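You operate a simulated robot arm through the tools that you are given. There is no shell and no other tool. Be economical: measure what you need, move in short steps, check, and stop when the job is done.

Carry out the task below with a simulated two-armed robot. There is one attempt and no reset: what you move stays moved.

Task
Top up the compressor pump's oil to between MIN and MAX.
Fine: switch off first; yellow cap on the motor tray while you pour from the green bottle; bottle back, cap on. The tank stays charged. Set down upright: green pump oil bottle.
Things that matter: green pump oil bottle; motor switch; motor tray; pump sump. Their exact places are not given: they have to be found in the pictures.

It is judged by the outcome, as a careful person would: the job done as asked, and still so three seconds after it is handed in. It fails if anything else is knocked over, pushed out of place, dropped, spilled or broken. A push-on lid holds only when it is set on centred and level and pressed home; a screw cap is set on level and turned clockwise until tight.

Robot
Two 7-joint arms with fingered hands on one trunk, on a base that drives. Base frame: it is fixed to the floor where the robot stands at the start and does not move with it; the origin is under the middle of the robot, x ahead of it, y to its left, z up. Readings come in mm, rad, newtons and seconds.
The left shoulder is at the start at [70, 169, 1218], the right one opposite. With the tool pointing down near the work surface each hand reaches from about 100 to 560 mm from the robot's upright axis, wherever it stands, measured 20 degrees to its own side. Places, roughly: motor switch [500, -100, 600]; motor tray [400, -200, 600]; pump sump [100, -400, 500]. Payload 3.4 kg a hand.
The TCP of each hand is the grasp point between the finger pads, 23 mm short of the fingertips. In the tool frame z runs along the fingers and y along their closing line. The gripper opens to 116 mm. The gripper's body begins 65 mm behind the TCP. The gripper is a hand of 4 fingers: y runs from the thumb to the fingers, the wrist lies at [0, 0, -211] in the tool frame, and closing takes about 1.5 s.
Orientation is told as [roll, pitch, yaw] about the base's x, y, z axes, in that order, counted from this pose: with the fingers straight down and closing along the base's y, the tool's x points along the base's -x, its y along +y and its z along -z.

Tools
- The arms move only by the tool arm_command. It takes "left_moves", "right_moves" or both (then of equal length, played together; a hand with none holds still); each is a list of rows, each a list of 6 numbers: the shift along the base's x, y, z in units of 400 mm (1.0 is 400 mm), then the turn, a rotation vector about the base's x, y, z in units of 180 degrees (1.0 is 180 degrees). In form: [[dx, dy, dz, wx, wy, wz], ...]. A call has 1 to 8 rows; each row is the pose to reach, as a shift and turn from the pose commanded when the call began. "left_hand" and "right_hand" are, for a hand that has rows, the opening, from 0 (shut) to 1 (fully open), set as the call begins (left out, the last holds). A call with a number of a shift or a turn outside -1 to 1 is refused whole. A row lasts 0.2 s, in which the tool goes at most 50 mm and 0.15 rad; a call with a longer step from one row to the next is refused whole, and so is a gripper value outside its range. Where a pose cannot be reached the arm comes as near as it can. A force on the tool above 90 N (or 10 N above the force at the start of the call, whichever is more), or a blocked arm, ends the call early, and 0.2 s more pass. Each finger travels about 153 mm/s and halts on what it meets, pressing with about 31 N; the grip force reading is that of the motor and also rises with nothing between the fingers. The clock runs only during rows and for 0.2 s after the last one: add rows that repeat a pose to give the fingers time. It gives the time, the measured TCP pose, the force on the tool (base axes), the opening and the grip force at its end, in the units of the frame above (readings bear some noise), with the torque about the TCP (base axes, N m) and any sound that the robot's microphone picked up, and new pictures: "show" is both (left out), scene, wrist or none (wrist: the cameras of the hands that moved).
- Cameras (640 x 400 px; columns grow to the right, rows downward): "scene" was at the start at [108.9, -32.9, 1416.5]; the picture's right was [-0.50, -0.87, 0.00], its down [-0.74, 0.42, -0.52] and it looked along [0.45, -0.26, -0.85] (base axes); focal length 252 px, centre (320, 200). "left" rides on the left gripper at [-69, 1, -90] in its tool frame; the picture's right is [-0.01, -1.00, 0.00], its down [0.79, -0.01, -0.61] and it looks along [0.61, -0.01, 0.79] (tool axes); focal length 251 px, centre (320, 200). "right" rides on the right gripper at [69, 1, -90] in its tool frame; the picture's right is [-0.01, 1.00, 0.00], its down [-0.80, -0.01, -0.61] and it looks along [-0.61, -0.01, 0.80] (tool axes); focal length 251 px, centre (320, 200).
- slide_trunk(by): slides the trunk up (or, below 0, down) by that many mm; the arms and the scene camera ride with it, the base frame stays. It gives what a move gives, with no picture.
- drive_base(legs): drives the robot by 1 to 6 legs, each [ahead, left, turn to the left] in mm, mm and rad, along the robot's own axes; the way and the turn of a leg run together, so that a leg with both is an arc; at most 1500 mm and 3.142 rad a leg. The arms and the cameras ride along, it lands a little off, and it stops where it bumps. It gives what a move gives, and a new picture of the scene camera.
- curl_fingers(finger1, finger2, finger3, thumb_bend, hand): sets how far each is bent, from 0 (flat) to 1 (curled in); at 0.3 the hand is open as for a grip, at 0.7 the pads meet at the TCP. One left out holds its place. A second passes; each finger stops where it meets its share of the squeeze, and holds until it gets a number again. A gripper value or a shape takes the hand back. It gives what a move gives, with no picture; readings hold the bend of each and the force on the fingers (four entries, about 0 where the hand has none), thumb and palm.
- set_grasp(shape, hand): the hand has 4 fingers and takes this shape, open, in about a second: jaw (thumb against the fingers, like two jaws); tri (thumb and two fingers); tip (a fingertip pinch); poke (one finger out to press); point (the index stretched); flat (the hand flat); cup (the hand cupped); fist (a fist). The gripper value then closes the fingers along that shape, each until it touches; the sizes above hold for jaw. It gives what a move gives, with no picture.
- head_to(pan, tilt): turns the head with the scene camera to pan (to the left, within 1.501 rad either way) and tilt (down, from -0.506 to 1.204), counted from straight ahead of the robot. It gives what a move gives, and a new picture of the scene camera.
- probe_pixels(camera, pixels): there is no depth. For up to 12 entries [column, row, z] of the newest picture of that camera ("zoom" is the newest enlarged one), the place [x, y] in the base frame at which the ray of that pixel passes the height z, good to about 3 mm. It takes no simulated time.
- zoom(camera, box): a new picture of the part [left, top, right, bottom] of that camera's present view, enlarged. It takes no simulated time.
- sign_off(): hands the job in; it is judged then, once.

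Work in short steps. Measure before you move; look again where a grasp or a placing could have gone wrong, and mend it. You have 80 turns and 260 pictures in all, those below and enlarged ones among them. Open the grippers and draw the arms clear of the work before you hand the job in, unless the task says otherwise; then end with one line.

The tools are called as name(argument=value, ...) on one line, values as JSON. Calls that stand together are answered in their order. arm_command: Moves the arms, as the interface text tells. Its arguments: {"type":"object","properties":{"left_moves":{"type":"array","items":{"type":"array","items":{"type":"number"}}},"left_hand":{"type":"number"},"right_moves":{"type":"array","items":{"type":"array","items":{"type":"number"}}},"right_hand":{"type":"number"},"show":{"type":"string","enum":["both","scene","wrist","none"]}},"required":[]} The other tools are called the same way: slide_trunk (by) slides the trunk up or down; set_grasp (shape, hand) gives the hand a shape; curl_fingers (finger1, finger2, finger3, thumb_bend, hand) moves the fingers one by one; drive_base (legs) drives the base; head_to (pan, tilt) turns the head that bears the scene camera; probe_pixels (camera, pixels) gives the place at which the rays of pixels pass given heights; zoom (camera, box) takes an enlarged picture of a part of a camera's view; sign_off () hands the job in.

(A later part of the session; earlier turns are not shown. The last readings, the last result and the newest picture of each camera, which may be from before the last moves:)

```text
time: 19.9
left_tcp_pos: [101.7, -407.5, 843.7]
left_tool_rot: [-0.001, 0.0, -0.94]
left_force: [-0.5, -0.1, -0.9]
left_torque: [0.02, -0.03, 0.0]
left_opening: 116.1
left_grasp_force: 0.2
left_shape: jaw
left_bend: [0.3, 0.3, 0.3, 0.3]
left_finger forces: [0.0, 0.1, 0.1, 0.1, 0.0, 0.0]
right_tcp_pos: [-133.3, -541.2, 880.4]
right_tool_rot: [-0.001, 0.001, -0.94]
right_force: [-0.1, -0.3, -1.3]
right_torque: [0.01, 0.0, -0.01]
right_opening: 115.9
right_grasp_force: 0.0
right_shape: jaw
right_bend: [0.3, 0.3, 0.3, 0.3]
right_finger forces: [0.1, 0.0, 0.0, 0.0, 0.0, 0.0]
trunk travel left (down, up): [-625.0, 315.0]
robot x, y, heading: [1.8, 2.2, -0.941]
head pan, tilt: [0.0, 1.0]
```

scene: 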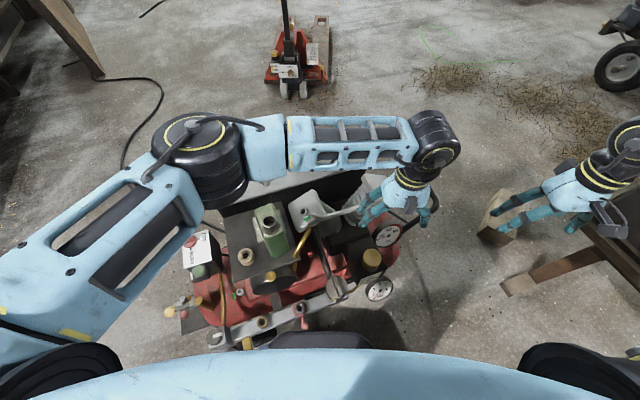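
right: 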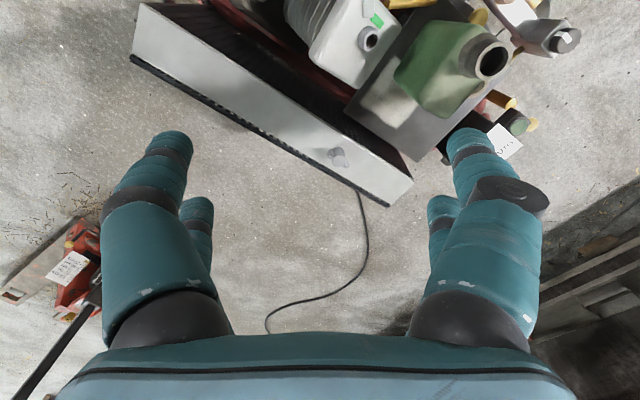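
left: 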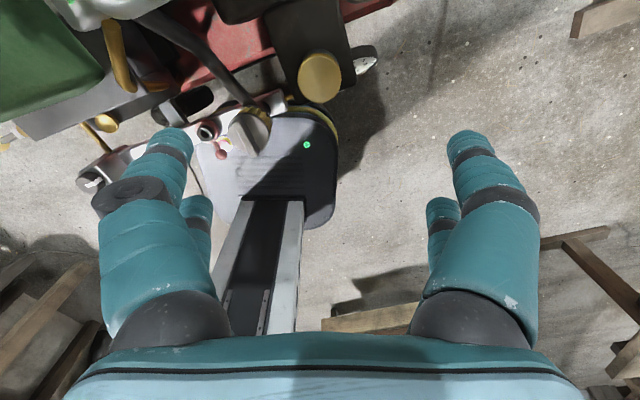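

Cap is at (319,77) centered in x. Descend to z≈700 for a closer look.

arm_command(left_moves=[[0, 0, -0.12, 0, 0, 0], [0, 0, -0.24, 0, 0, 0], [0, 0, -0.36, 0, 0, 0]], show="wrist")

zoom(camera="left", box=[220, 20, 420, 180])

zoom(camera="scene", box=[310, 200, 430, 310])

```text
time: 20.7
left_tcp_pos: [99.4, -407.8, 700.6]
left_tool_rot: [-0.001, 0.0, -0.94]
left_force: [0.3, 0.3, -0.2]
left_torque: [-0.02, 0.0, 0.0]
left_opening: 115.7
left_grasp_force: 0.1
left_shape: jaw
left_bend: [0.3, 0.3, 0.3, 0.3]
left_finger forces: [0.0, 0.1, 0.1, 0.1, 0.0, 0.1]
right_tcp_pos: [-134.4, -542.6, 882.3]
right_tool_rot: [0.0, 0.001, -0.938]
right_force: [0.4, 0.5, 0.2]
right_torque: [0.01, 0.01, 0.01]
right_opening: 116.0
right_grasp_force: 0.0
right_shape: jaw
right_bend: [0.3, 0.3, 0.3, 0.3]
right_finger forces: [0.0, 0.0, 0.0, 0.0, 0.0, 0.0]
trunk travel left (down, up): [-625.0, 315.0]
robot x, y, heading: [0.8, 1.3, -0.938]
head pan, tilt: [0.0, 1.0]
```

left: 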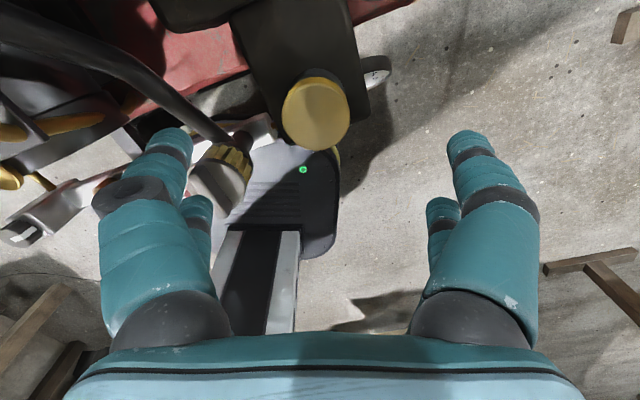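

```text
2.50 times, centred on (320, 100) of left
```

zoom: 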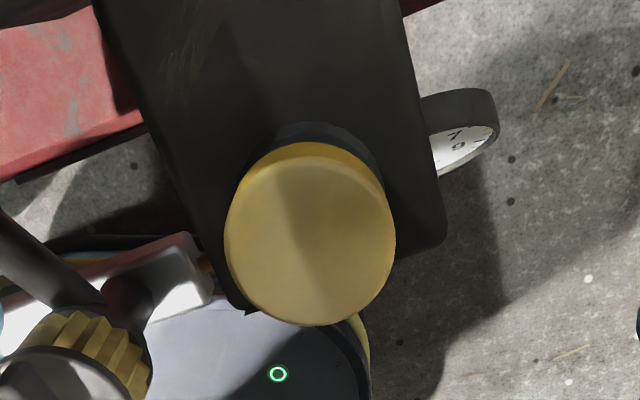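

```text
3.64 times, centred on (370, 255) of scene
```

zoom: 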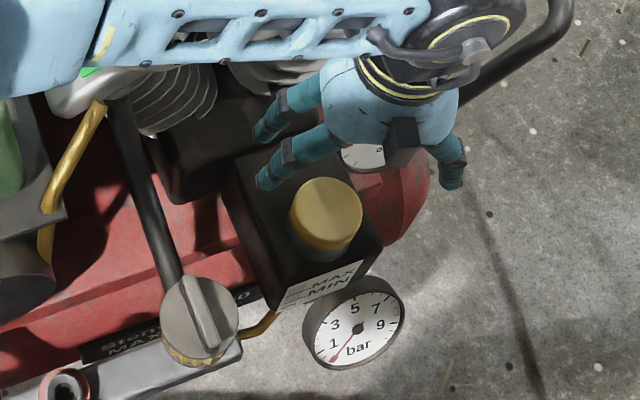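

Cap is smooth. Measure cap's top rim and height.

probe_pixels(camera="zoom", pixels=[[310, 200, 576], [290, 230, 576], [363, 225, 576], [327, 180, 576], [325, 250, 550], [335, 256, 540], [350, 260, 540], [380, 245, 540], [275, 305, 540], [335, 256, 560]])

probe_pixels(camera="left", pixels=[[282, 114, 576], [350, 114, 576], [315, 82, 576], [315, 150, 576], [315, 78, 560], [315, 70, 545], [370, 118, 545]])

```text
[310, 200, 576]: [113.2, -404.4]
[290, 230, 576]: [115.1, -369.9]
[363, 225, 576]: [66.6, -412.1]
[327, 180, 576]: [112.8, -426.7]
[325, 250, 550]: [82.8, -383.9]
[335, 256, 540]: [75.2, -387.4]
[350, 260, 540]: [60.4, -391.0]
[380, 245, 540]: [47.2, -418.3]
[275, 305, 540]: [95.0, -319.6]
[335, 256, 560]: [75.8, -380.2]
```

```text
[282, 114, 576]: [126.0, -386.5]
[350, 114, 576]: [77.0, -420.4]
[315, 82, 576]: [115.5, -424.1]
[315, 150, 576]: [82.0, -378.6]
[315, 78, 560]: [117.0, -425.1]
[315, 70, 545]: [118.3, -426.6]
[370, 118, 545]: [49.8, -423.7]
```

Cap ≈58 mm across, centre (100,-402.5), cap band about z 558–576. Set opening ~85 mm, centre and descend to TCP z 572.

arm_command(left_moves=[[0.002, 0.012, 0, 0, 0, 0], [0.002, 0.012, 0, 0, 0, 0], [0.002, 0.012, -0.1, 0, 0, 0], [0.002, 0.012, -0.2, 0, 0, 0]], left_hand=0.75, show="both")

zoom(camera="left", box=[180, 60, 460, 240])

zoom(camera="scene", box=[310, 200, 430, 310])

```text
time: 21.7
left_tcp_pos: [133.3, -400.2, 630.5]
left_tool_rot: [0.004, -0.013, -0.927]
left_force: [-0.1, 1.2, 0.2]
left_torque: [0.0, 0.01, -0.01]
left_opening: 86.8
left_grasp_force: 0.1
left_shape: jaw
left_bend: [0.63, 0.63, 0.63, 0.63]
left_finger forces: [0.0, 0.0, 0.0, 0.0, 0.0, 0.1]
left hand out of reach, approached as far as the arm can: row 4
right_tcp_pos: [-131.6, -541.6, 882.7]
right_tool_rot: [-0.002, 0.0, -0.94]
right_force: [0.0, -0.2, -0.4]
right_torque: [0.02, 0.01, -0.01]
right_opening: 116.0
right_grasp_force: 0.0
right_shape: jaw
right_bend: [0.3, 0.3, 0.3, 0.3]
right_finger forces: [0.0, 0.0, 0.1, 0.1, 0.0, 0.0]
trunk travel left (down, up): [-625.0, 315.0]
robot x, y, heading: [2.2, -0.1, -0.94]
head pan, tilt: [0.0, 1.0]
```

scene: 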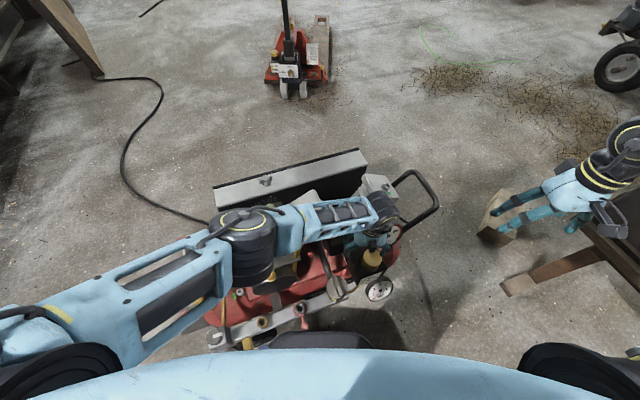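
left: 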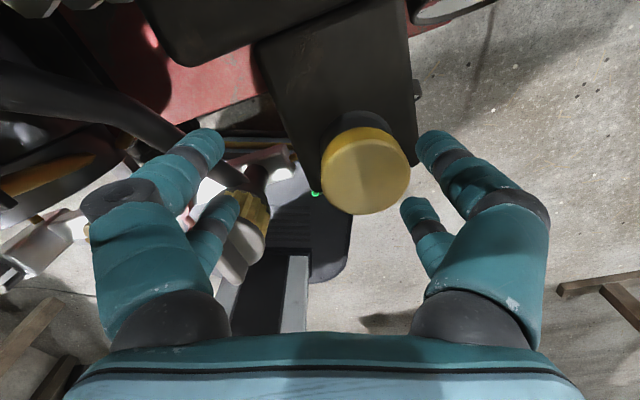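

```text
2.22 times, centred on (320, 150) of left
```

zoom: 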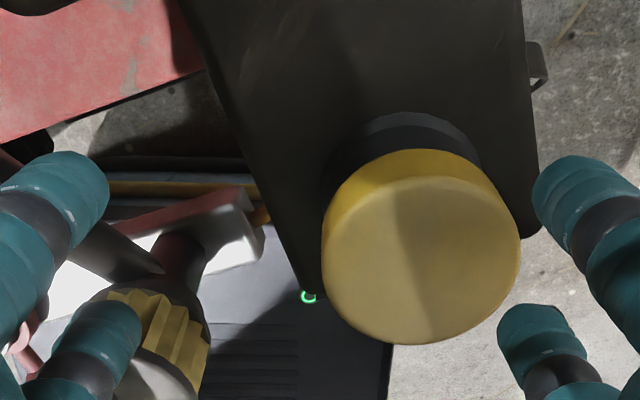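

```text
3.64 times, centred on (370, 255) of scene
```

zoom: 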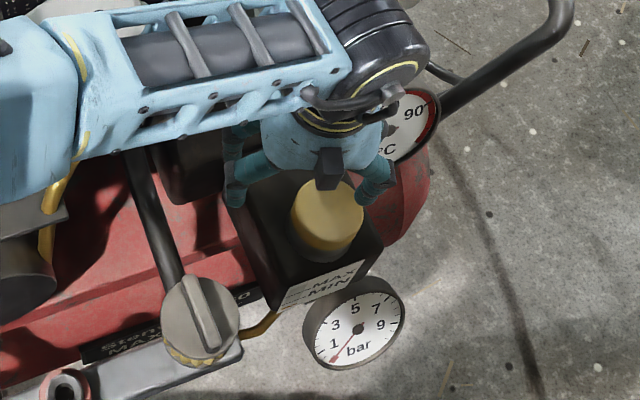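

The left arm reaches poorly here and its forearm hangs over the bottle, so I back it straight up the way it came and will use the right hand for the cap instead.

arm_command(left_moves=[[0, 0, 0.1, 0, 0, 0], [0, 0, 0.2, 0, 0, 0], [0, 0, 0.32, 0, 0, 0], [0, 0, 0.44, 0, 0, 0], [0, 0, 0.56, 0, 0, 0], [0, 0, 0.68, 0, 0, 0], [0, 0, 0.8, 0, 0, 0], [0, 0, 0.92, 0, 0, 0]], show="scene")

zoom(camera="scene", box=[180, 170, 440, 350])

```text
time: 23.5
left_tcp_pos: [118.1, -395.6, 996.9]
left_tool_rot: [-0.001, 0.0, -0.939]
left_force: [0.1, 0.3, 0.0]
left_torque: [0.03, 0.0, 0.03]
left_opening: 87.4
left_grasp_force: 0.0
left_shape: jaw
left_bend: [0.63, 0.63, 0.63, 0.63]
left_finger forces: [0.2, 0.1, 0.1, 0.0, 0.0, 0.0]
right_tcp_pos: [-133.6, -540.9, 881.2]
right_tool_rot: [-0.002, 0.0, -0.939]
right_force: [0.4, -0.5, 0.1]
right_torque: [-0.04, 0.0, 0.0]
right_opening: 116.0
right_grasp_force: 0.0
right_shape: jaw
right_bend: [0.3, 0.3, 0.3, 0.3]
right_finger forces: [0.0, 0.0, 0.1, 0.0, 0.1, 0.0]
trunk travel left (down, up): [-625.0, 315.0]
robot x, y, heading: [4.2, 2.1, -0.935]
head pan, tilt: [0.0, 1.0]
```

scene: 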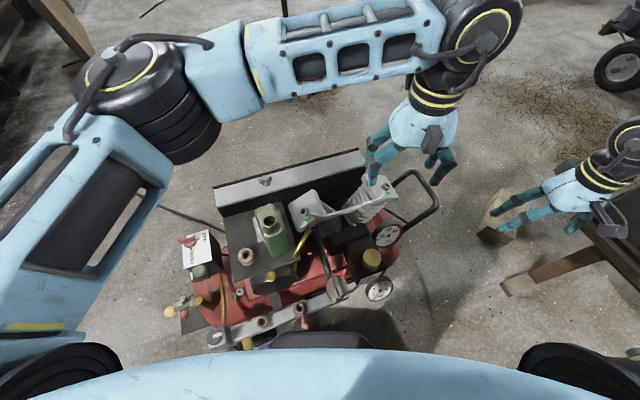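

```text
2.22 times, centred on (310, 260) of scene
```

zoom: 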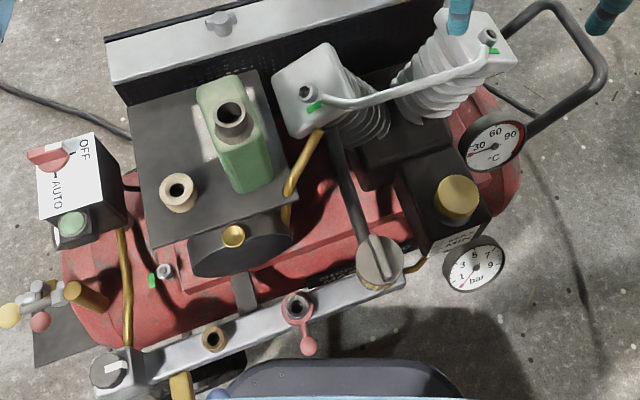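

Bottle undisturbed. Park the left arm to the left while the right hand goes over the cap.

arm_command(left_moves=[[0.086, 0.088, 0, 0, 0, 0], [0.172, 0.176, 0, 0, 0, 0], [0.258, 0.264, 0, 0, 0, 0], [0.344, 0.352, 0, 0, 0, 0], [0.43, 0.44, 0, 0, 0, 0], [0.516, 0.528, 0, 0, 0, 0], [0.602, 0.616, 0, 0, 0, 0], [0.688, 0.704, 0, 0, 0, 0]], right_moves=[[0, 0, 0, 0, 0, 0], [0, 0, 0, 0, 0, 0], [0.0971, 0.058, 0, 0, 0, 0], [0.194, 0.115, 0, 0, 0, 0], [0.291, 0.173, 0, 0, 0, 0], [0.388, 0.231, 0, 0, 0, 0], [0.485, 0.289, 0, 0, 0, 0], [0.5825, 0.3465, 0, 0, 0, 0]], right_hand=0.75, show="none")

arm_command(right_moves=[[0, 0, -0.12, 0, 0, 0], [0, 0, -0.24, 0, 0, 0], [0, 0, -0.36, 0, 0, 0], [0, 0, -0.45, 0, 0, 0]], show="both")

zoom(camera="right", box=[200, 40, 440, 240])

```text
time: 25.3
left_tcp_pos: [397.0, -109.8, 995.0]
left_tool_rot: [-0.003, -0.002, -0.94]
left_force: [0.4, 1.3, 0.3]
left_torque: [0.04, 0.03, -0.02]
left_opening: 87.4
left_grasp_force: 0.0
left_shape: jaw
left_bend: [0.63, 0.63, 0.63, 0.63]
left_finger forces: [0.1, 0.1, 0.0, 0.0, 0.1, 0.0]
right_tcp_pos: [100.8, -400.4, 882.2]
right_tool_rot: [-0.004, -0.001, -0.938]
right_force: [-0.5, 0.3, 0.6]
right_torque: [-0.02, 0.01, 0.03]
right_opening: 87.2
right_grasp_force: 0.0
right_shape: jaw
right_bend: [0.63, 0.63, 0.63, 0.63]
right_finger forces: [0.1, 0.0, 0.1, 0.0, 0.0, 0.0]
trunk travel left (down, up): [-625.0, 315.0]
robot x, y, heading: [-2.2, 0.6, -0.944]
head pan, tilt: [0.0, 1.0]
```

```text
time: 26.3
left_tcp_pos: [395.0, -112.9, 995.5]
left_tool_rot: [-0.001, 0.0, -0.94]
left_force: [0.1, -1.0, 0.7]
left_torque: [0.02, 0.02, 0.0]
left_opening: 87.4
left_grasp_force: 0.1
left_shape: jaw
left_bend: [0.63, 0.63, 0.63, 0.63]
left_finger forces: [0.0, 0.0, 0.0, 0.0, 0.0, 0.0]
right_tcp_pos: [101.4, -400.1, 702.9]
right_tool_rot: [-0.001, -0.001, -0.938]
right_force: [-0.7, -1.2, 0.2]
right_torque: [-0.02, 0.05, 0.02]
right_opening: 87.1
right_grasp_force: 0.0
right_shape: jaw
right_bend: [0.63, 0.63, 0.63, 0.63]
right_finger forces: [0.0, 0.1, 0.0, 0.1, 0.0, 0.0]
trunk travel left (down, up): [-625.0, 315.0]
robot x, y, heading: [-1.7, 1.8, -0.937]
head pan, tilt: [0.0, 1.0]
```

scene: 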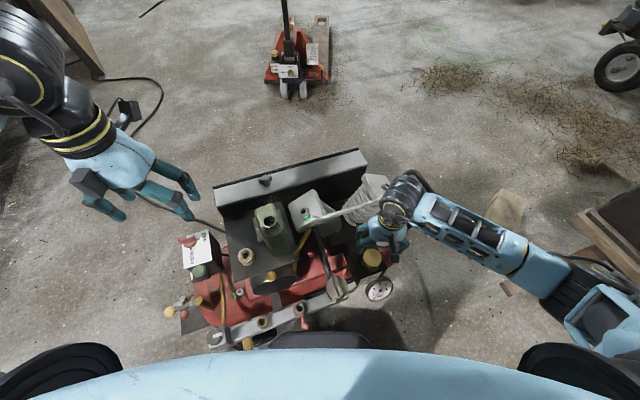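
right: 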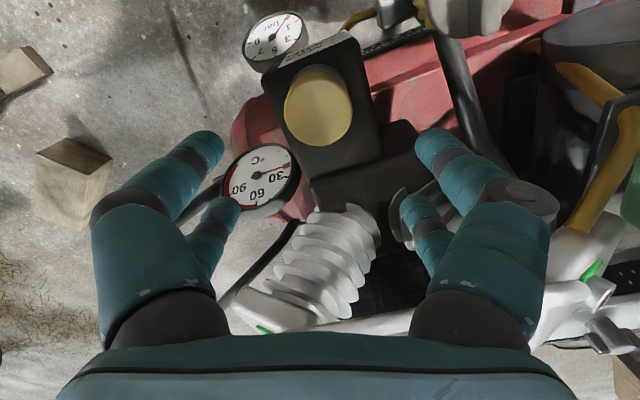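

```text
2.00 times, centred on (320, 140) of right
```

zoom: 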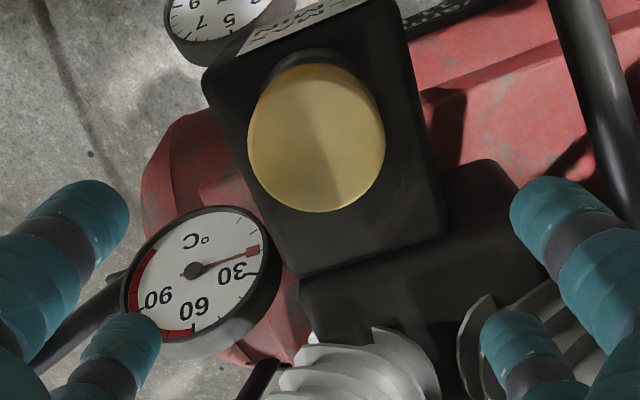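

Temperature gauge is near the right fingers; measure its place vs. the cap.

probe_pixels(camera="right", pixels=[[262, 178, 500], [262, 178, 540], [300, 165, 500], [300, 165, 540], [284, 105, 576], [352, 105, 576], [318, 72, 576], [320, 145, 576], [240, 145, 540], [382, 155, 535], [310, 178, 535]])

zoom(camera="scene", box=[310, 200, 430, 310])

probe_pixels(camera="zoom", pixels=[[415, 140, 500], [415, 140, 540], [430, 195, 500]])

```text
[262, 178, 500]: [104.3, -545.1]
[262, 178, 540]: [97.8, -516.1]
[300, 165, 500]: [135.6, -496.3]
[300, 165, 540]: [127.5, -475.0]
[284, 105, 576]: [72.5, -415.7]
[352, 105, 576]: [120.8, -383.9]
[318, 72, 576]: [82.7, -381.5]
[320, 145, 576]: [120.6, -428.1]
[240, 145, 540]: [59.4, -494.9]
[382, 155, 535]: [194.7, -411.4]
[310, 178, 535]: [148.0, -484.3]
```

```text
3.64 times, centred on (370, 255) of scene
```

zoom: 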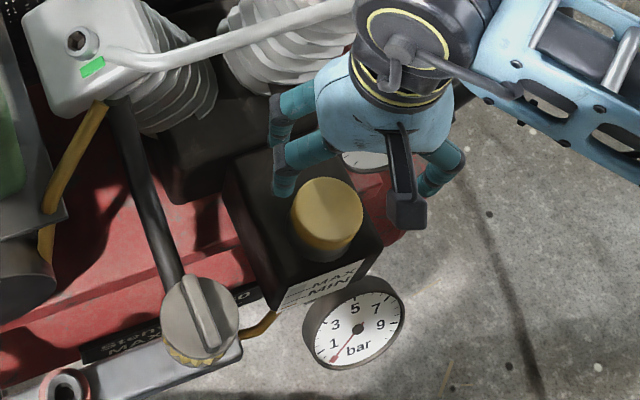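

```text
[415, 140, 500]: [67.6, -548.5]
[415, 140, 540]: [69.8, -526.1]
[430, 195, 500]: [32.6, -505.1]
```

Gauge is ~130 mm away—clear. Descend over the cap centre (99.5,-402) to z 571.

arm_command(right_moves=[[-0.004, -0.005, -0.1, 0, 0, 0], [-0.004, -0.005, -0.2, 0, 0, 0], [-0.004, -0.005, -0.28, 0, 0, 0], [-0.004, -0.005, -0.328, 0, 0, 0]], show="wrist")

zoom(camera="scene", box=[310, 200, 430, 310])

```text
time: 27.3
left_tcp_pos: [395.2, -112.7, 996.6]
left_tool_rot: [-0.001, 0.0, -0.939]
left_force: [0.4, 0.2, 0.2]
left_torque: [0.01, -0.01, -0.01]
left_opening: 87.4
left_grasp_force: 0.1
left_shape: jaw
left_bend: [0.63, 0.63, 0.63, 0.63]
left_finger forces: [0.1, 0.0, 0.0, 0.0, 0.0, 0.0]
right_tcp_pos: [96.9, -403.4, 568.9]
right_tool_rot: [0.001, 0.0, -0.94]
right_force: [-0.9, -0.8, 0.2]
right_torque: [-0.01, -0.03, 0.01]
right_opening: 87.1
right_grasp_force: 0.1
right_shape: jaw
right_bend: [0.63, 0.63, 0.63, 0.63]
right_finger forces: [0.0, 0.0, 0.0, 0.0, 0.0, 0.0]
trunk travel left (down, up): [-625.0, 315.0]
robot x, y, heading: [-0.2, -0.5, -0.94]
head pan, tilt: [0.0, 1.0]
```

right: 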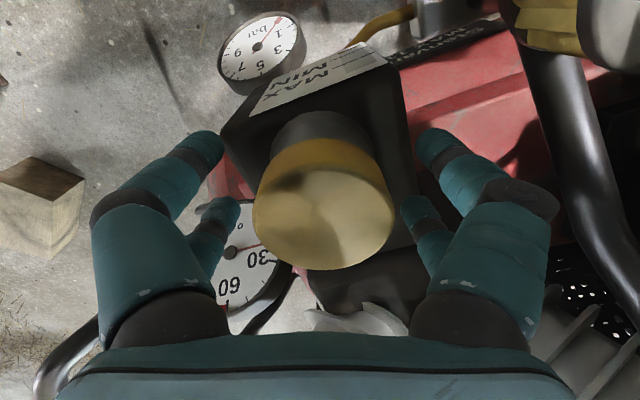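

```text
3.64 times, centred on (370, 255) of scene
```

zoom: 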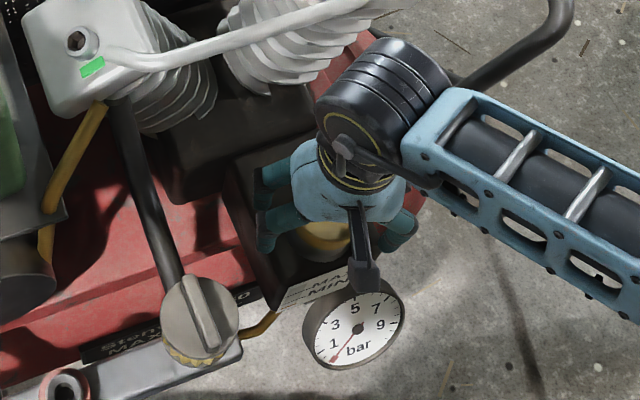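

probe_pixels(camera="right", pixels=[[254, 210, 576], [394, 210, 576], [322, 168, 576], [325, 270, 576]])

zoom(camera="right", box=[220, 30, 420, 150])

```text
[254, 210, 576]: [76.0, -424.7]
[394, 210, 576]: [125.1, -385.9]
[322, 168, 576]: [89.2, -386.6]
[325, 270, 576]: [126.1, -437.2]
```

```text
3.20 times, centred on (320, 90) of right
```

zoom: 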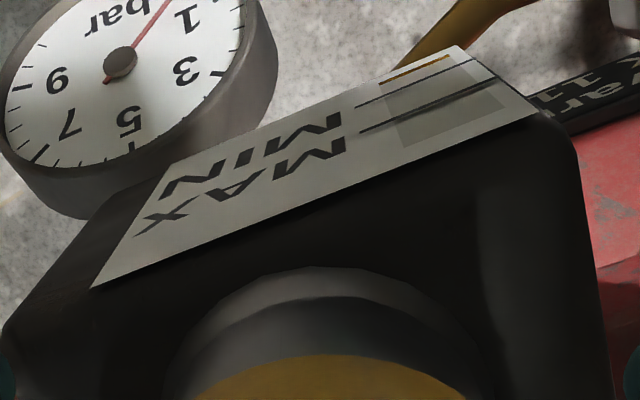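

Sight window seen: oil orange below MIN. Centre offset is within ~3 mm; adjust slightly, raise 4 mm and close on the cap.

arm_command(right_moves=[[0.006, -0.001, 0.01, 0, 0, 0], [0.006, -0.001, 0.01, 0, 0, 0]], show="none")

arm_command(right_moves=[[0, 0, 0, 0, 0, 0], [0, 0, 0, 0, 0, 0], [0, 0, 0, 0, 0, 0], [0, 0, 0, 0, 0, 0]], right_hand=0, show="wrist")

```text
time: 27.9
left_tcp_pos: [395.4, -112.7, 995.8]
left_tool_rot: [0.002, -0.001, -0.938]
left_force: [0.0, 0.7, 0.3]
left_torque: [0.0, -0.02, 0.01]
left_opening: 87.4
left_grasp_force: 0.1
left_shape: jaw
left_bend: [0.63, 0.63, 0.63, 0.63]
left_finger forces: [0.0, 0.1, 0.1, 0.0, 0.0, 0.1]
right_tcp_pos: [100.6, -403.6, 573.7]
right_tool_rot: [0.001, 0.0, -0.939]
right_force: [0.5, -1.0, -0.2]
right_torque: [-0.02, 0.01, 0.03]
right_opening: 87.0
right_grasp_force: 0.2
right_shape: jaw
right_bend: [0.63, 0.63, 0.63, 0.63]
right_finger forces: [0.0, 0.0, 0.0, 0.0, 0.1, 0.0]
trunk travel left (down, up): [-625.0, 315.0]
robot x, y, heading: [-0.6, 0.6, -0.945]
head pan, tilt: [0.0, 1.0]
```

```text
time: 28.9
left_tcp_pos: [395.8, -112.5, 996.4]
left_tool_rot: [0.001, -0.002, -0.94]
left_force: [-0.6, 0.0, 0.5]
left_torque: [-0.01, 0.0, 0.01]
left_opening: 87.3
left_grasp_force: 0.1
left_shape: jaw
left_bend: [0.63, 0.63, 0.63, 0.63]
left_finger forces: [0.1, 0.1, 0.1, 0.0, 0.0, 0.1]
right_tcp_pos: [100.6, -403.9, 572.4]
right_tool_rot: [-0.001, 0.001, -0.94]
right_force: [0.1, -1.0, -1.8]
right_torque: [-0.01, -0.04, -0.19]
right_opening: 34.3
right_grasp_force: 31.4
right_shape: jaw
right_bend: [0.73, 0.74, 0.73, 0.78]
right_finger forces: [29.7, 28.9, 28.7, 0.1, 26.5, 0.0]
trunk travel left (down, up): [-625.0, 315.0]
robot x, y, heading: [-0.2, 0.9, -0.939]
head pan, tilt: [0.0, 1.0]
```

right: 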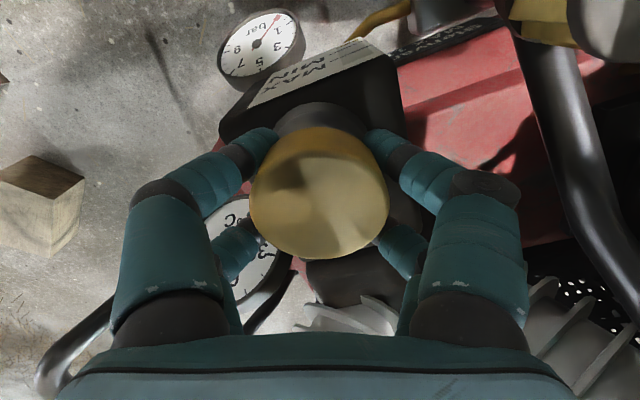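

Gripped (chord contact, four points). Turn counter-clockwise ~48° and watch the torque.

arm_command(right_moves=[[0, 0, 0, 0, 0, 0.045], [0, 0, 0, 0, 0, 0.09], [0, 0, 0, 0, 0, 0.135], [0, 0, 0, 0, 0, 0.18], [0, 0, 0, 0, 0, 0.225], [0, 0, 0, 0, 0, 0.27]], show="wrist")

zoom(camera="scene", box=[310, 200, 430, 310])

```text
time: 30.3
left_tcp_pos: [401.7, -113.2, 993.6]
left_tool_rot: [-0.007, 0.006, -0.938]
left_force: [-1.1, 0.6, 0.8]
left_torque: [0.02, 0.03, 0.03]
left_opening: 87.3
left_grasp_force: 0.1
left_shape: jaw
left_bend: [0.63, 0.63, 0.63, 0.63]
left_finger forces: [0.0, 0.1, 0.0, 0.1, 0.0, 0.1]
right_tcp_pos: [109.8, -406.2, 573.8]
right_tool_rot: [0.002, -0.007, -0.086]
right_force: [63.6, -11.8, -9.9]
right_torque: [0.15, -0.61, -2.4]
right_opening: 27.2
right_grasp_force: 30.9
right_shape: jaw
right_bend: [0.71, 0.74, 0.75, 0.74]
right_finger forces: [27.5, 103.9, 22.0, 0.1, 46.9, 0.1]
trunk travel left (down, up): [-625.0, 315.0]
robot x, y, heading: [1.9, -2.0, -0.939]
head pan, tilt: [0.0, 1.0]
```

right: 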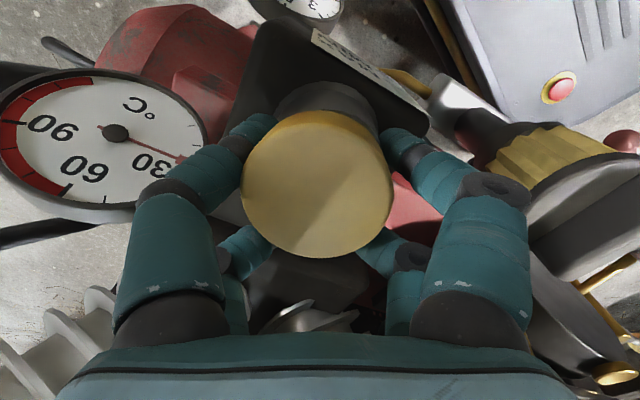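

```text
3.64 times, centred on (370, 255) of scene
```

zoom: 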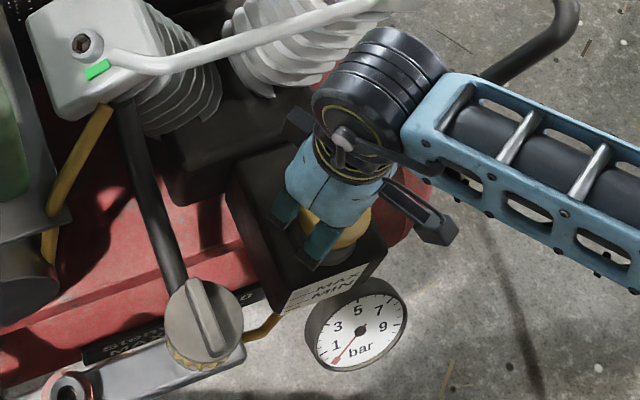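

Strong reaction (63 N, 2.4 Nm): fingers likely gripped the fixed collar too. Release, go back, and re-grip ~12 mm higher on the cap only.

arm_command(right_moves=[[0, 0, 0, 0, 0, 0], [0, 0, 0, 0, 0, 0], [0, 0, 0, 0, 0, 0], [0, 0, 0.03, 0, 0, -0.045], [0, 0, 0.03, 0, 0, -0.09], [0, 0, 0.03, 0, 0, -0.135], [0, 0, 0.03, 0, 0, -0.18], [0, 0, 0.03, 0, 0, -0.225]], right_hand=0.75, show="none")

arm_command(right_moves=[[0, 0, 0, 0, 0, -0.045], [0, 0, 0, 0, 0, -0.09], [0, 0, 0, 0, 0, -0.135], [0, 0, 0, 0, 0, -0.18]], show="both")

zoom(camera="right", box=[220, 60, 420, 280])

zoom(camera="scene", box=[310, 200, 430, 310])

```text
time: 32.1
left_tcp_pos: [394.0, -112.3, 996.1]
left_tool_rot: [0.0, 0.001, -0.939]
left_force: [-0.2, 0.9, 0.1]
left_torque: [-0.03, 0.01, 0.0]
left_opening: 86.9
left_grasp_force: 0.0
left_shape: jaw
left_bend: [0.63, 0.63, 0.63, 0.63]
left_finger forces: [0.1, 0.0, 0.1, 0.0, 0.1, 0.0]
right_tcp_pos: [100.3, -404.8, 585.3]
right_tool_rot: [-0.002, 0.001, -0.798]
right_force: [0.6, 0.0, 0.1]
right_torque: [-0.02, 0.02, 0.0]
right_opening: 86.8
right_grasp_force: 0.1
right_shape: jaw
right_bend: [0.63, 0.63, 0.63, 0.63]
right_finger forces: [0.0, 0.1, 0.0, 0.0, 0.0, 0.0]
trunk travel left (down, up): [-625.0, 315.0]
robot x, y, heading: [-1.3, -0.1, -0.94]
head pan, tilt: [0.0, 1.0]
```

```text
time: 33.1
left_tcp_pos: [395.3, -112.2, 996.4]
left_tool_rot: [0.0, 0.0, -0.939]
left_force: [0.0, -0.8, -0.4]
left_torque: [0.0, 0.01, 0.03]
left_opening: 87.2
left_grasp_force: 0.0
left_shape: jaw
left_bend: [0.63, 0.63, 0.63, 0.63]
left_finger forces: [0.1, 0.0, 0.1, 0.0, 0.0, 0.0]
right_tcp_pos: [101.2, -405.1, 585.6]
right_tool_rot: [0.001, 0.0, -1.365]
right_force: [-0.3, 0.5, 0.1]
right_torque: [0.0, -0.02, -0.03]
right_opening: 86.7
right_grasp_force: 0.0
right_shape: jaw
right_bend: [0.63, 0.63, 0.63, 0.63]
right_finger forces: [0.1, 0.0, 0.0, 0.0, 0.0, 0.1]
trunk travel left (down, up): [-625.0, 315.0]
robot x, y, heading: [1.6, -0.2, -0.946]
head pan, tilt: [0.0, 1.0]
```

scene: 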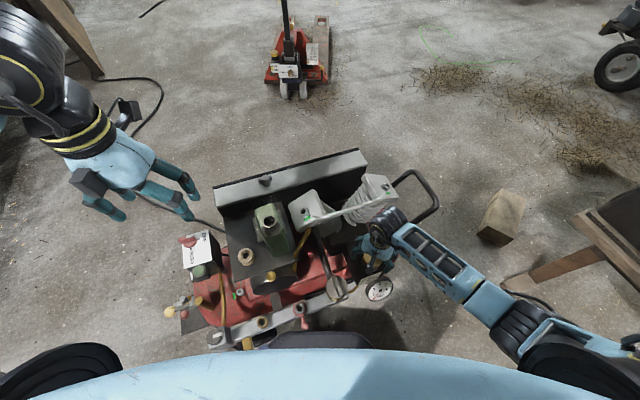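
right: 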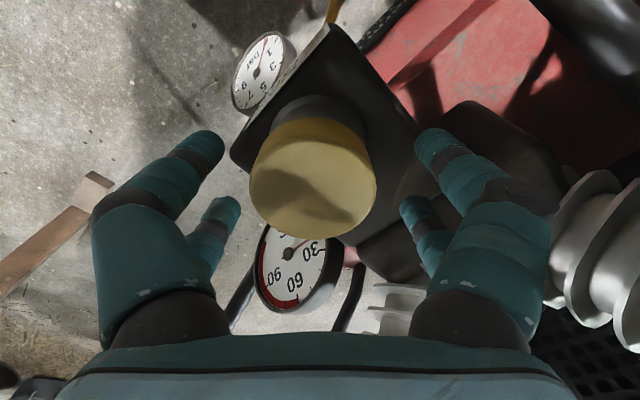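

```text
1.82 times, centred on (320, 170) of right
```

zoom: 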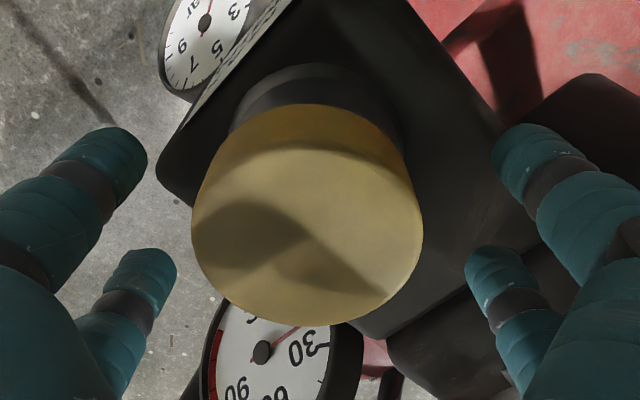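

```text
3.64 times, centred on (370, 255) of scene
```

zoom: 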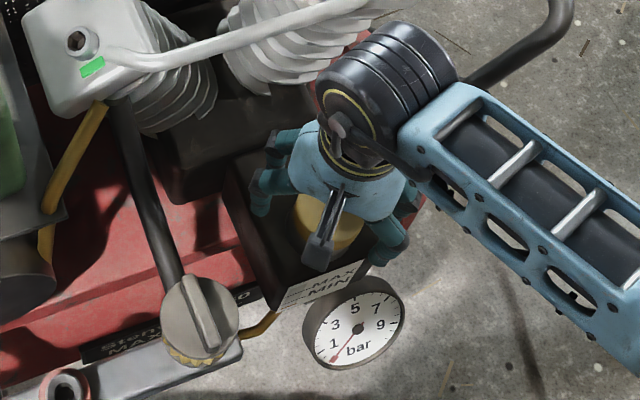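

Cap slightly to tool −y; shift (-2.5,+2) and close at z≈583 so only the cap is held, then try pulling up gently / turning.

arm_command(right_moves=[[-0.006, 0.005, -0.003, 0, 0, 0], [-0.006, 0.005, -0.003, 0, 0, 0]], show="none")

arm_command(right_moves=[[0, 0, 0, 0, 0, 0], [0, 0, 0, 0, 0, 0], [0, 0, 0, 0, 0, 0], [0, 0, 0, 0, 0, 0], [0, 0, 0, 0, 0, 0.04], [0, 0, 0, 0, 0, 0.08]], right_hand=0, show="wrist")

```text
time: 33.7
left_tcp_pos: [395.8, -112.5, 996.2]
left_tool_rot: [0.002, 0.0, -0.939]
left_force: [-0.1, -0.1, -1.2]
left_torque: [-0.04, 0.0, -0.03]
left_opening: 86.9
left_grasp_force: 0.1
left_shape: jaw
left_bend: [0.63, 0.63, 0.63, 0.63]
left_finger forces: [0.0, 0.0, 0.0, 0.1, 0.0, 0.0]
right_tcp_pos: [97.7, -401.6, 584.1]
right_tool_rot: [-0.001, 0.0, -1.363]
right_force: [0.9, -0.9, -0.3]
right_torque: [0.02, 0.0, 0.03]
right_opening: 87.0
right_grasp_force: 0.1
right_shape: jaw
right_bend: [0.63, 0.63, 0.63, 0.63]
right_finger forces: [0.0, 0.0, 0.0, 0.0, 0.1, 0.1]
trunk travel left (down, up): [-625.0, 315.0]
robot x, y, heading: [-2.1, 0.8, -0.938]
head pan, tilt: [0.0, 1.0]
```

```text
time: 35.1
left_tcp_pos: [394.8, -111.5, 996.4]
left_tool_rot: [0.0, -0.001, -0.937]
left_force: [0.1, -0.2, 0.0]
left_torque: [0.0, 0.01, -0.01]
left_opening: 87.2
left_grasp_force: 0.0
left_shape: jaw
left_bend: [0.63, 0.63, 0.63, 0.63]
left_finger forces: [0.0, 0.0, 0.0, 0.0, 0.1, 0.0]
right_tcp_pos: [99.5, -402.5, 585.2]
right_tool_rot: [0.001, 0.001, -1.111]
right_force: [0.0, -0.4, -0.2]
right_torque: [0.01, -0.02, -0.02]
right_opening: 36.2
right_grasp_force: 30.8
right_shape: jaw
right_bend: [0.74, 0.73, 0.73, 0.78]
right_finger forces: [28.2, 30.4, 28.7, 0.0, 26.1, 0.1]
trunk travel left (down, up): [-625.0, 315.0]
robot x, y, heading: [0.6, 3.6, -0.937]
head pan, tilt: [0.0, 1.0]
```

right: 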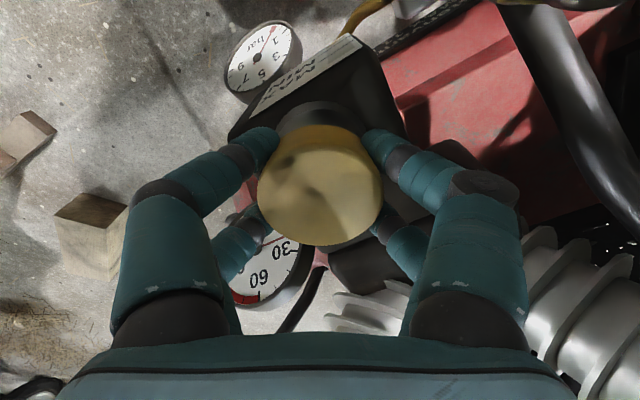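

Turning with almost no torque, so the cap is rotating. Continue turning counter-clockwise.

arm_command(right_moves=[[0, 0, 0, 0, 0, 0.045], [0, 0, 0, 0, 0, 0.09], [0, 0, 0, 0, 0, 0.135], [0, 0, 0, 0, 0, 0.18], [0, 0, 0, 0, 0, 0.225], [0, 0, 0, 0, 0, 0.27], [0, 0, 0, 0, 0, 0.315], [0, 0, 0, 0, 0, 0.36]], show="wrist")

zoom(camera="scene", box=[310, 200, 430, 310])

```text
time: 36.9
left_tcp_pos: [394.5, -112.7, 995.8]
left_tool_rot: [0.0, -0.001, -0.939]
left_force: [0.3, 0.0, 0.3]
left_torque: [0.0, 0.01, 0.03]
left_opening: 87.4
left_grasp_force: 0.0
left_shape: jaw
left_bend: [0.63, 0.63, 0.63, 0.63]
left_finger forces: [0.1, 0.0, 0.0, 0.0, 0.1, 0.0]
right_tcp_pos: [96.9, -402.2, 585.3]
right_tool_rot: [0.0, 0.001, 0.021]
right_force: [0.3, -0.7, 0.3]
right_torque: [-0.05, -0.02, 0.0]
right_opening: 35.6
right_grasp_force: 30.6
right_shape: jaw
right_bend: [0.74, 0.73, 0.73, 0.78]
right_finger forces: [29.3, 31.5, 30.3, 0.1, 27.1, 0.1]
trunk travel left (down, up): [-625.0, 315.0]
robot x, y, heading: [-3.6, -0.8, -0.937]
head pan, tilt: [0.0, 1.0]
```

right: 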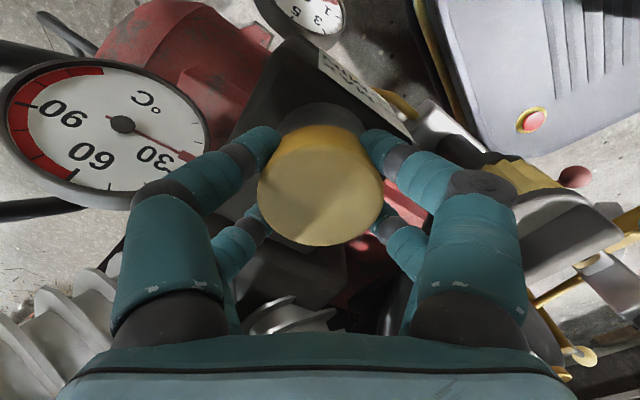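

```text
3.64 times, centred on (370, 255) of scene
```

zoom: 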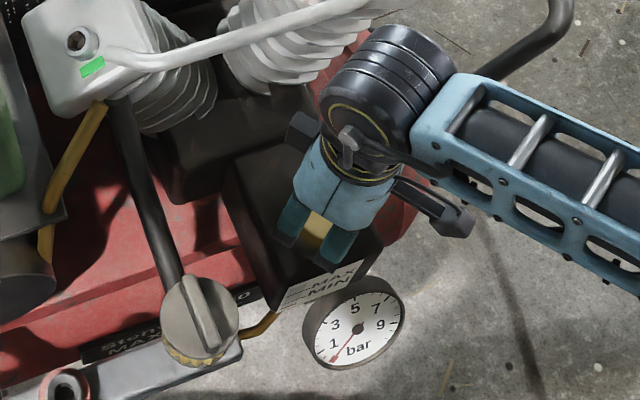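

No resistance at all; try lifting gently 25 mm.

arm_command(right_moves=[[0, 0, 0.012, 0, 0, 0], [0, 0, 0.025, 0, 0, 0], [0, 0, 0.045, 0, 0, 0], [0, 0, 0.065, 0, 0, 0]], show="wrist")

zoom(camera="scene", box=[310, 200, 430, 310])

```text
time: 37.9
left_tcp_pos: [394.8, -112.0, 994.5]
left_tool_rot: [-0.001, 0.0, -0.938]
left_force: [-0.6, 0.3, -0.1]
left_torque: [-0.01, 0.02, -0.04]
left_opening: 87.0
left_grasp_force: 0.1
left_shape: jaw
left_bend: [0.63, 0.63, 0.63, 0.63]
left_finger forces: [0.0, 0.0, 0.1, 0.0, 0.0, 0.0]
right_tcp_pos: [97.9, -402.5, 611.1]
right_tool_rot: [0.0, -0.001, 0.02]
right_force: [0.0, 0.5, -0.7]
right_torque: [0.01, 0.01, 0.02]
right_opening: 35.5
right_grasp_force: 30.9
right_shape: jaw
right_bend: [0.74, 0.73, 0.73, 0.78]
right_finger forces: [29.8, 31.5, 31.0, 0.0, 27.7, 0.0]
trunk travel left (down, up): [-625.0, 315.0]
robot x, y, heading: [-1.2, -2.3, -0.944]
head pan, tilt: [0.0, 1.0]
```

right: 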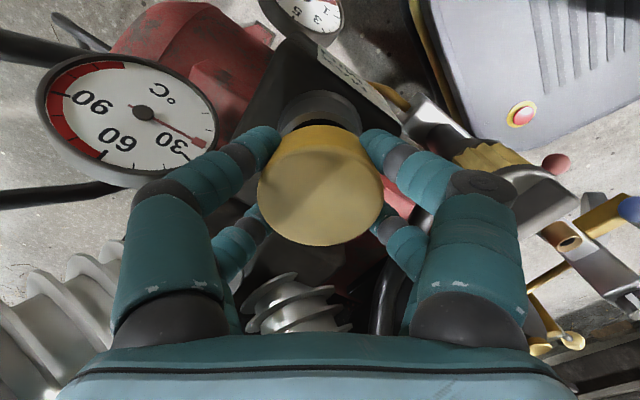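

```text
3.64 times, centred on (370, 255) of scene
```

zoom: 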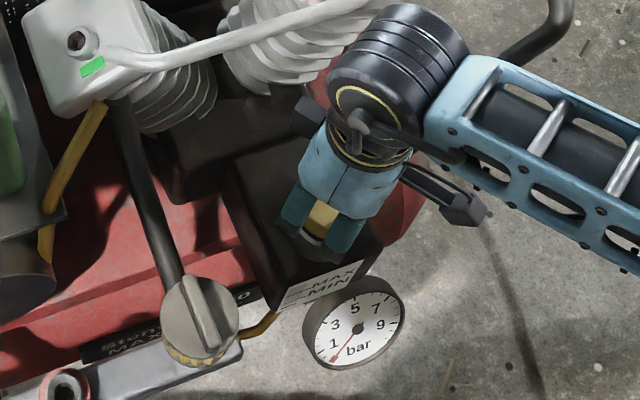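

Cap is off. Raise to z≈860 and unwind yaw, then turn the base left 0.5 rad so the tray's free back-left area is in front.

arm_command(right_moves=[[0, 0, 0.12, 0, 0, 0], [0, 0, 0.24, 0, 0, -0.04], [0, 0, 0.36, 0, 0, -0.08], [0, 0, 0.48, 0, 0, -0.12], [0, 0, 0.62, 0, 0, -0.16], [0, 0, 0.62, 0, 0, -0.2], [0, 0, 0.62, 0, 0, -0.24], [0, 0, 0.62, 0, 0, -0.28]], show="none")

drive_base(legs=[[0, 0, 0.5]])

zoom(camera="scene", box=[200, 150, 460, 350])

zoom(camera="right", box=[0, 0, 640, 400])

```text
refused: row 5 steps farther than a row can; nothing moved
```

```text
time: 39.5
left_tcp_pos: [405.7, 48.4, 996.1]
left_tool_rot: [0.0, -0.001, -0.545]
left_force: [-0.8, 0.2, -0.4]
left_torque: [0.01, 0.0, 0.0]
left_opening: 87.3
left_grasp_force: 0.1
left_shape: jaw
left_bend: [0.63, 0.63, 0.63, 0.63]
left_finger forces: [0.1, 0.0, 0.0, 0.1, 0.0, 0.0]
right_tcp_pos: [229.4, -336.8, 605.2]
right_tool_rot: [0.011, 0.04, 0.402]
right_force: [-13.2, 4.1, 5.5]
right_torque: [-0.38, -0.65, -0.36]
right_opening: 34.9
right_grasp_force: 31.0
right_shape: jaw
right_bend: [0.74, 0.73, 0.73, 0.78]
right_finger forces: [32.7, 33.3, 50.3, 0.0, 28.3, 0.1]
trunk travel left (down, up): [-625.0, 315.0]
robot x, y, heading: [-2.8, 0.7, -0.545]
head pan, tilt: [0.0, 1.0]
stopped in leg 1: the force on the tool passed its limit at 97 N (the readings are from after the stop); the commanded pose is now the measured one
```

scene: 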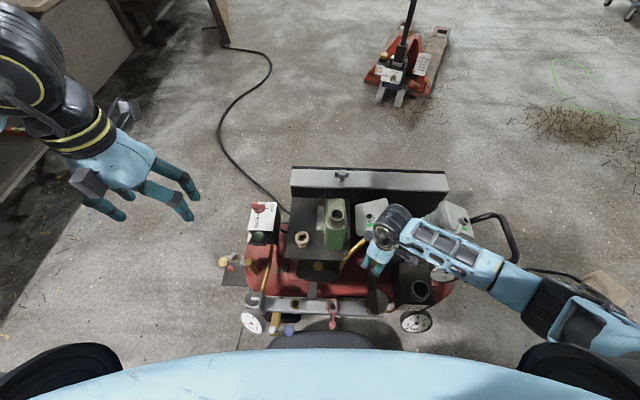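

```text
2.00 times, centred on (330, 250) of scene
```

zoom: 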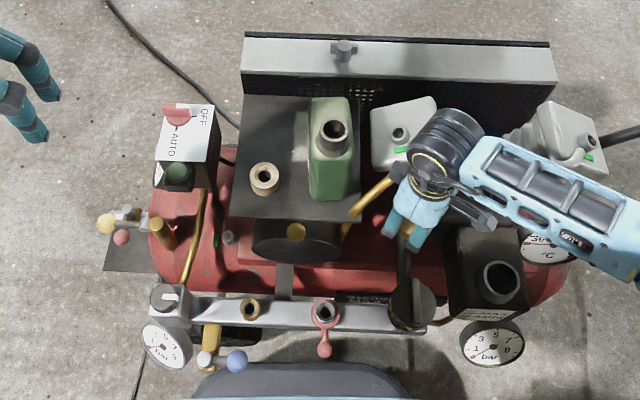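

```text
1.00 times, centred on (320, 200) of right (not enlarged: the box is as wide or as high as the picture)
```

zoom: 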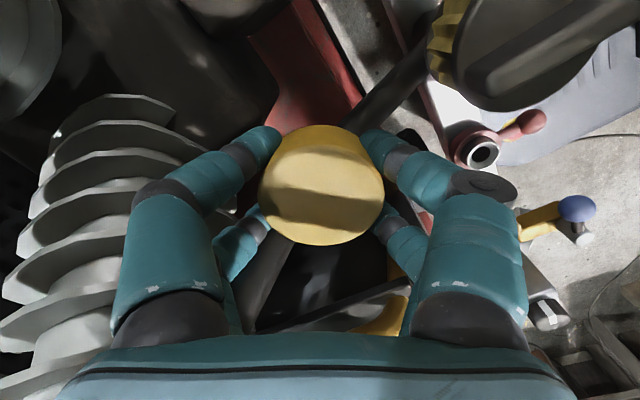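

The lift was refused and the drive swept the hand into the pipes — it stopped on contact. Cap is still held. Lift straight up carefully now.

arm_command(right_moves=[[-0.01, 0.0, 0.0, 0, 0, 0], [-0.015, 0.0, 0.03, 0, 0, 0], [-0.015, 0.0, 0.08, 0, 0, 0], [-0.015, 0.0, 0.16, 0, 0, 0], [-0.015, 0.0, 0.26, 0, 0, 0]], show="both")

```text
time: 40.7
left_tcp_pos: [407.7, 47.6, 995.2]
left_tool_rot: [0.001, 0.0, -0.542]
left_force: [-0.2, 0.4, -0.4]
left_torque: [0.02, 0.01, 0.01]
left_opening: 87.3
left_grasp_force: 0.2
left_shape: jaw
left_bend: [0.63, 0.63, 0.63, 0.63]
left_finger forces: [0.1, 0.0, 0.1, 0.1, 0.0, 0.0]
right_tcp_pos: [225.4, -337.8, 705.6]
right_tool_rot: [0.01, 0.04, 0.401]
right_force: [0.0, 0.1, -0.1]
right_torque: [-0.02, 0.02, -0.02]
right_opening: 34.3
right_grasp_force: 31.6
right_shape: jaw
right_bend: [0.74, 0.73, 0.73, 0.78]
right_finger forces: [33.0, 33.0, 36.5, 0.0, 30.1, 0.0]
trunk travel left (down, up): [-625.0, 315.0]
robot x, y, heading: [0.0, 2.6, -0.551]
head pan, tilt: [0.0, 1.0]
```

scene: 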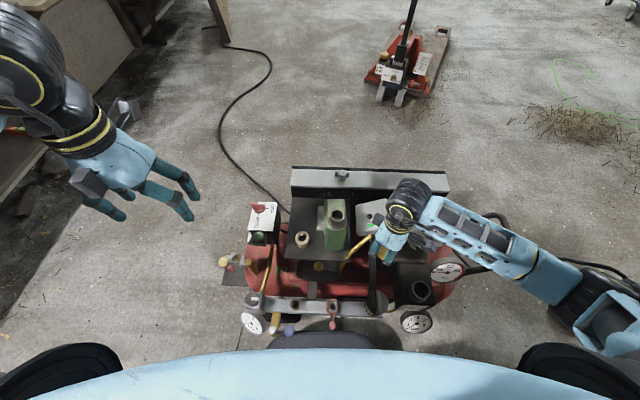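
right: 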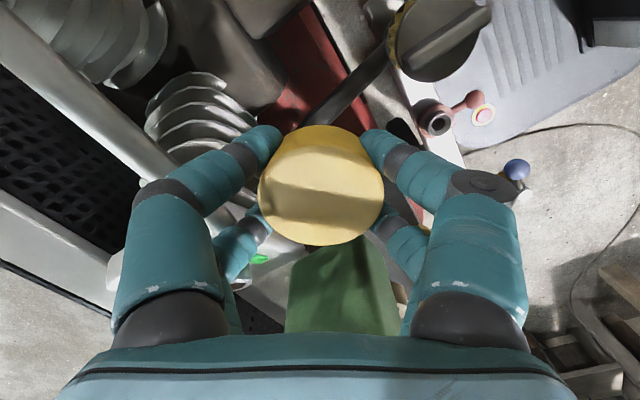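

Free and cap held level-ish. Raise to ~870, level the tool.

arm_command(right_moves=[[0, 0, 0.12, 0, -0.006, 0], [0, 0, 0.24, -0.003, -0.0127, 0], [0, 0, 0.36, -0.003, -0.0127, 0], [0, 0, 0.42, -0.003, -0.0127, 0]], show="none")

zoom(camera="scene", box=[220, 150, 480, 340])

probe_pixels(camera="zoom", pixels=[[100, 130, 641], [180, 90, 603], [170, 210, 603], [321, 215, 603], [207, 180, 620], [285, 130, 780], [330, 85, 700], [300, 195, 603], [260, 195, 603]])

```text
time: 41.7
left_tcp_pos: [407.0, 48.1, 996.0]
left_tool_rot: [-0.001, 0.0, -0.548]
left_force: [-0.2, 0.2, 0.0]
left_torque: [0.01, -0.01, 0.02]
left_opening: 87.0
left_grasp_force: 0.1
left_shape: jaw
left_bend: [0.63, 0.63, 0.63, 0.63]
left_finger forces: [0.0, 0.0, 0.1, 0.1, 0.1, 0.0]
right_tcp_pos: [224.0, -339.5, 875.9]
right_tool_rot: [-0.017, 0.008, 0.4]
right_force: [0.0, 0.2, -1.5]
right_torque: [0.03, 0.0, 0.02]
right_opening: 33.9
right_grasp_force: 31.2
right_shape: jaw
right_bend: [0.74, 0.73, 0.73, 0.78]
right_finger forces: [33.8, 33.3, 37.8, 0.0, 32.2, 0.0]
trunk travel left (down, up): [-625.0, 315.0]
robot x, y, heading: [-2.9, 3.0, -0.543]
head pan, tilt: [0.0, 1.0]
```

```text
2.11 times, centred on (350, 245) of scene
```

zoom: 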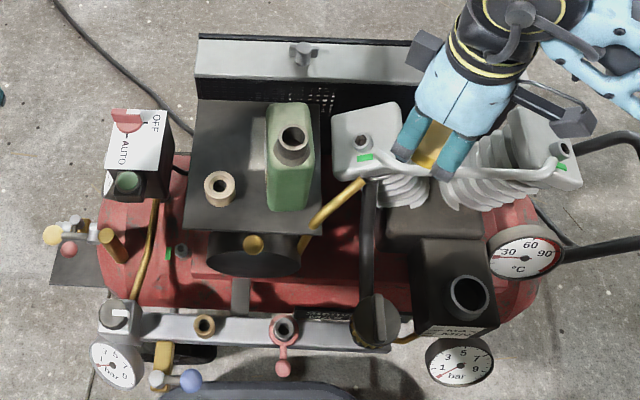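

```text
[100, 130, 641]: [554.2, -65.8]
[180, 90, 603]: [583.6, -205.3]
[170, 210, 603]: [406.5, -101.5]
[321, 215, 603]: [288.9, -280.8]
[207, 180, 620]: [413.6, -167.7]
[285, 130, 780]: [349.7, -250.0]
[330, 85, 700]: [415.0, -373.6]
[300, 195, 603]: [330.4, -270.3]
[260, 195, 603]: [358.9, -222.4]
```

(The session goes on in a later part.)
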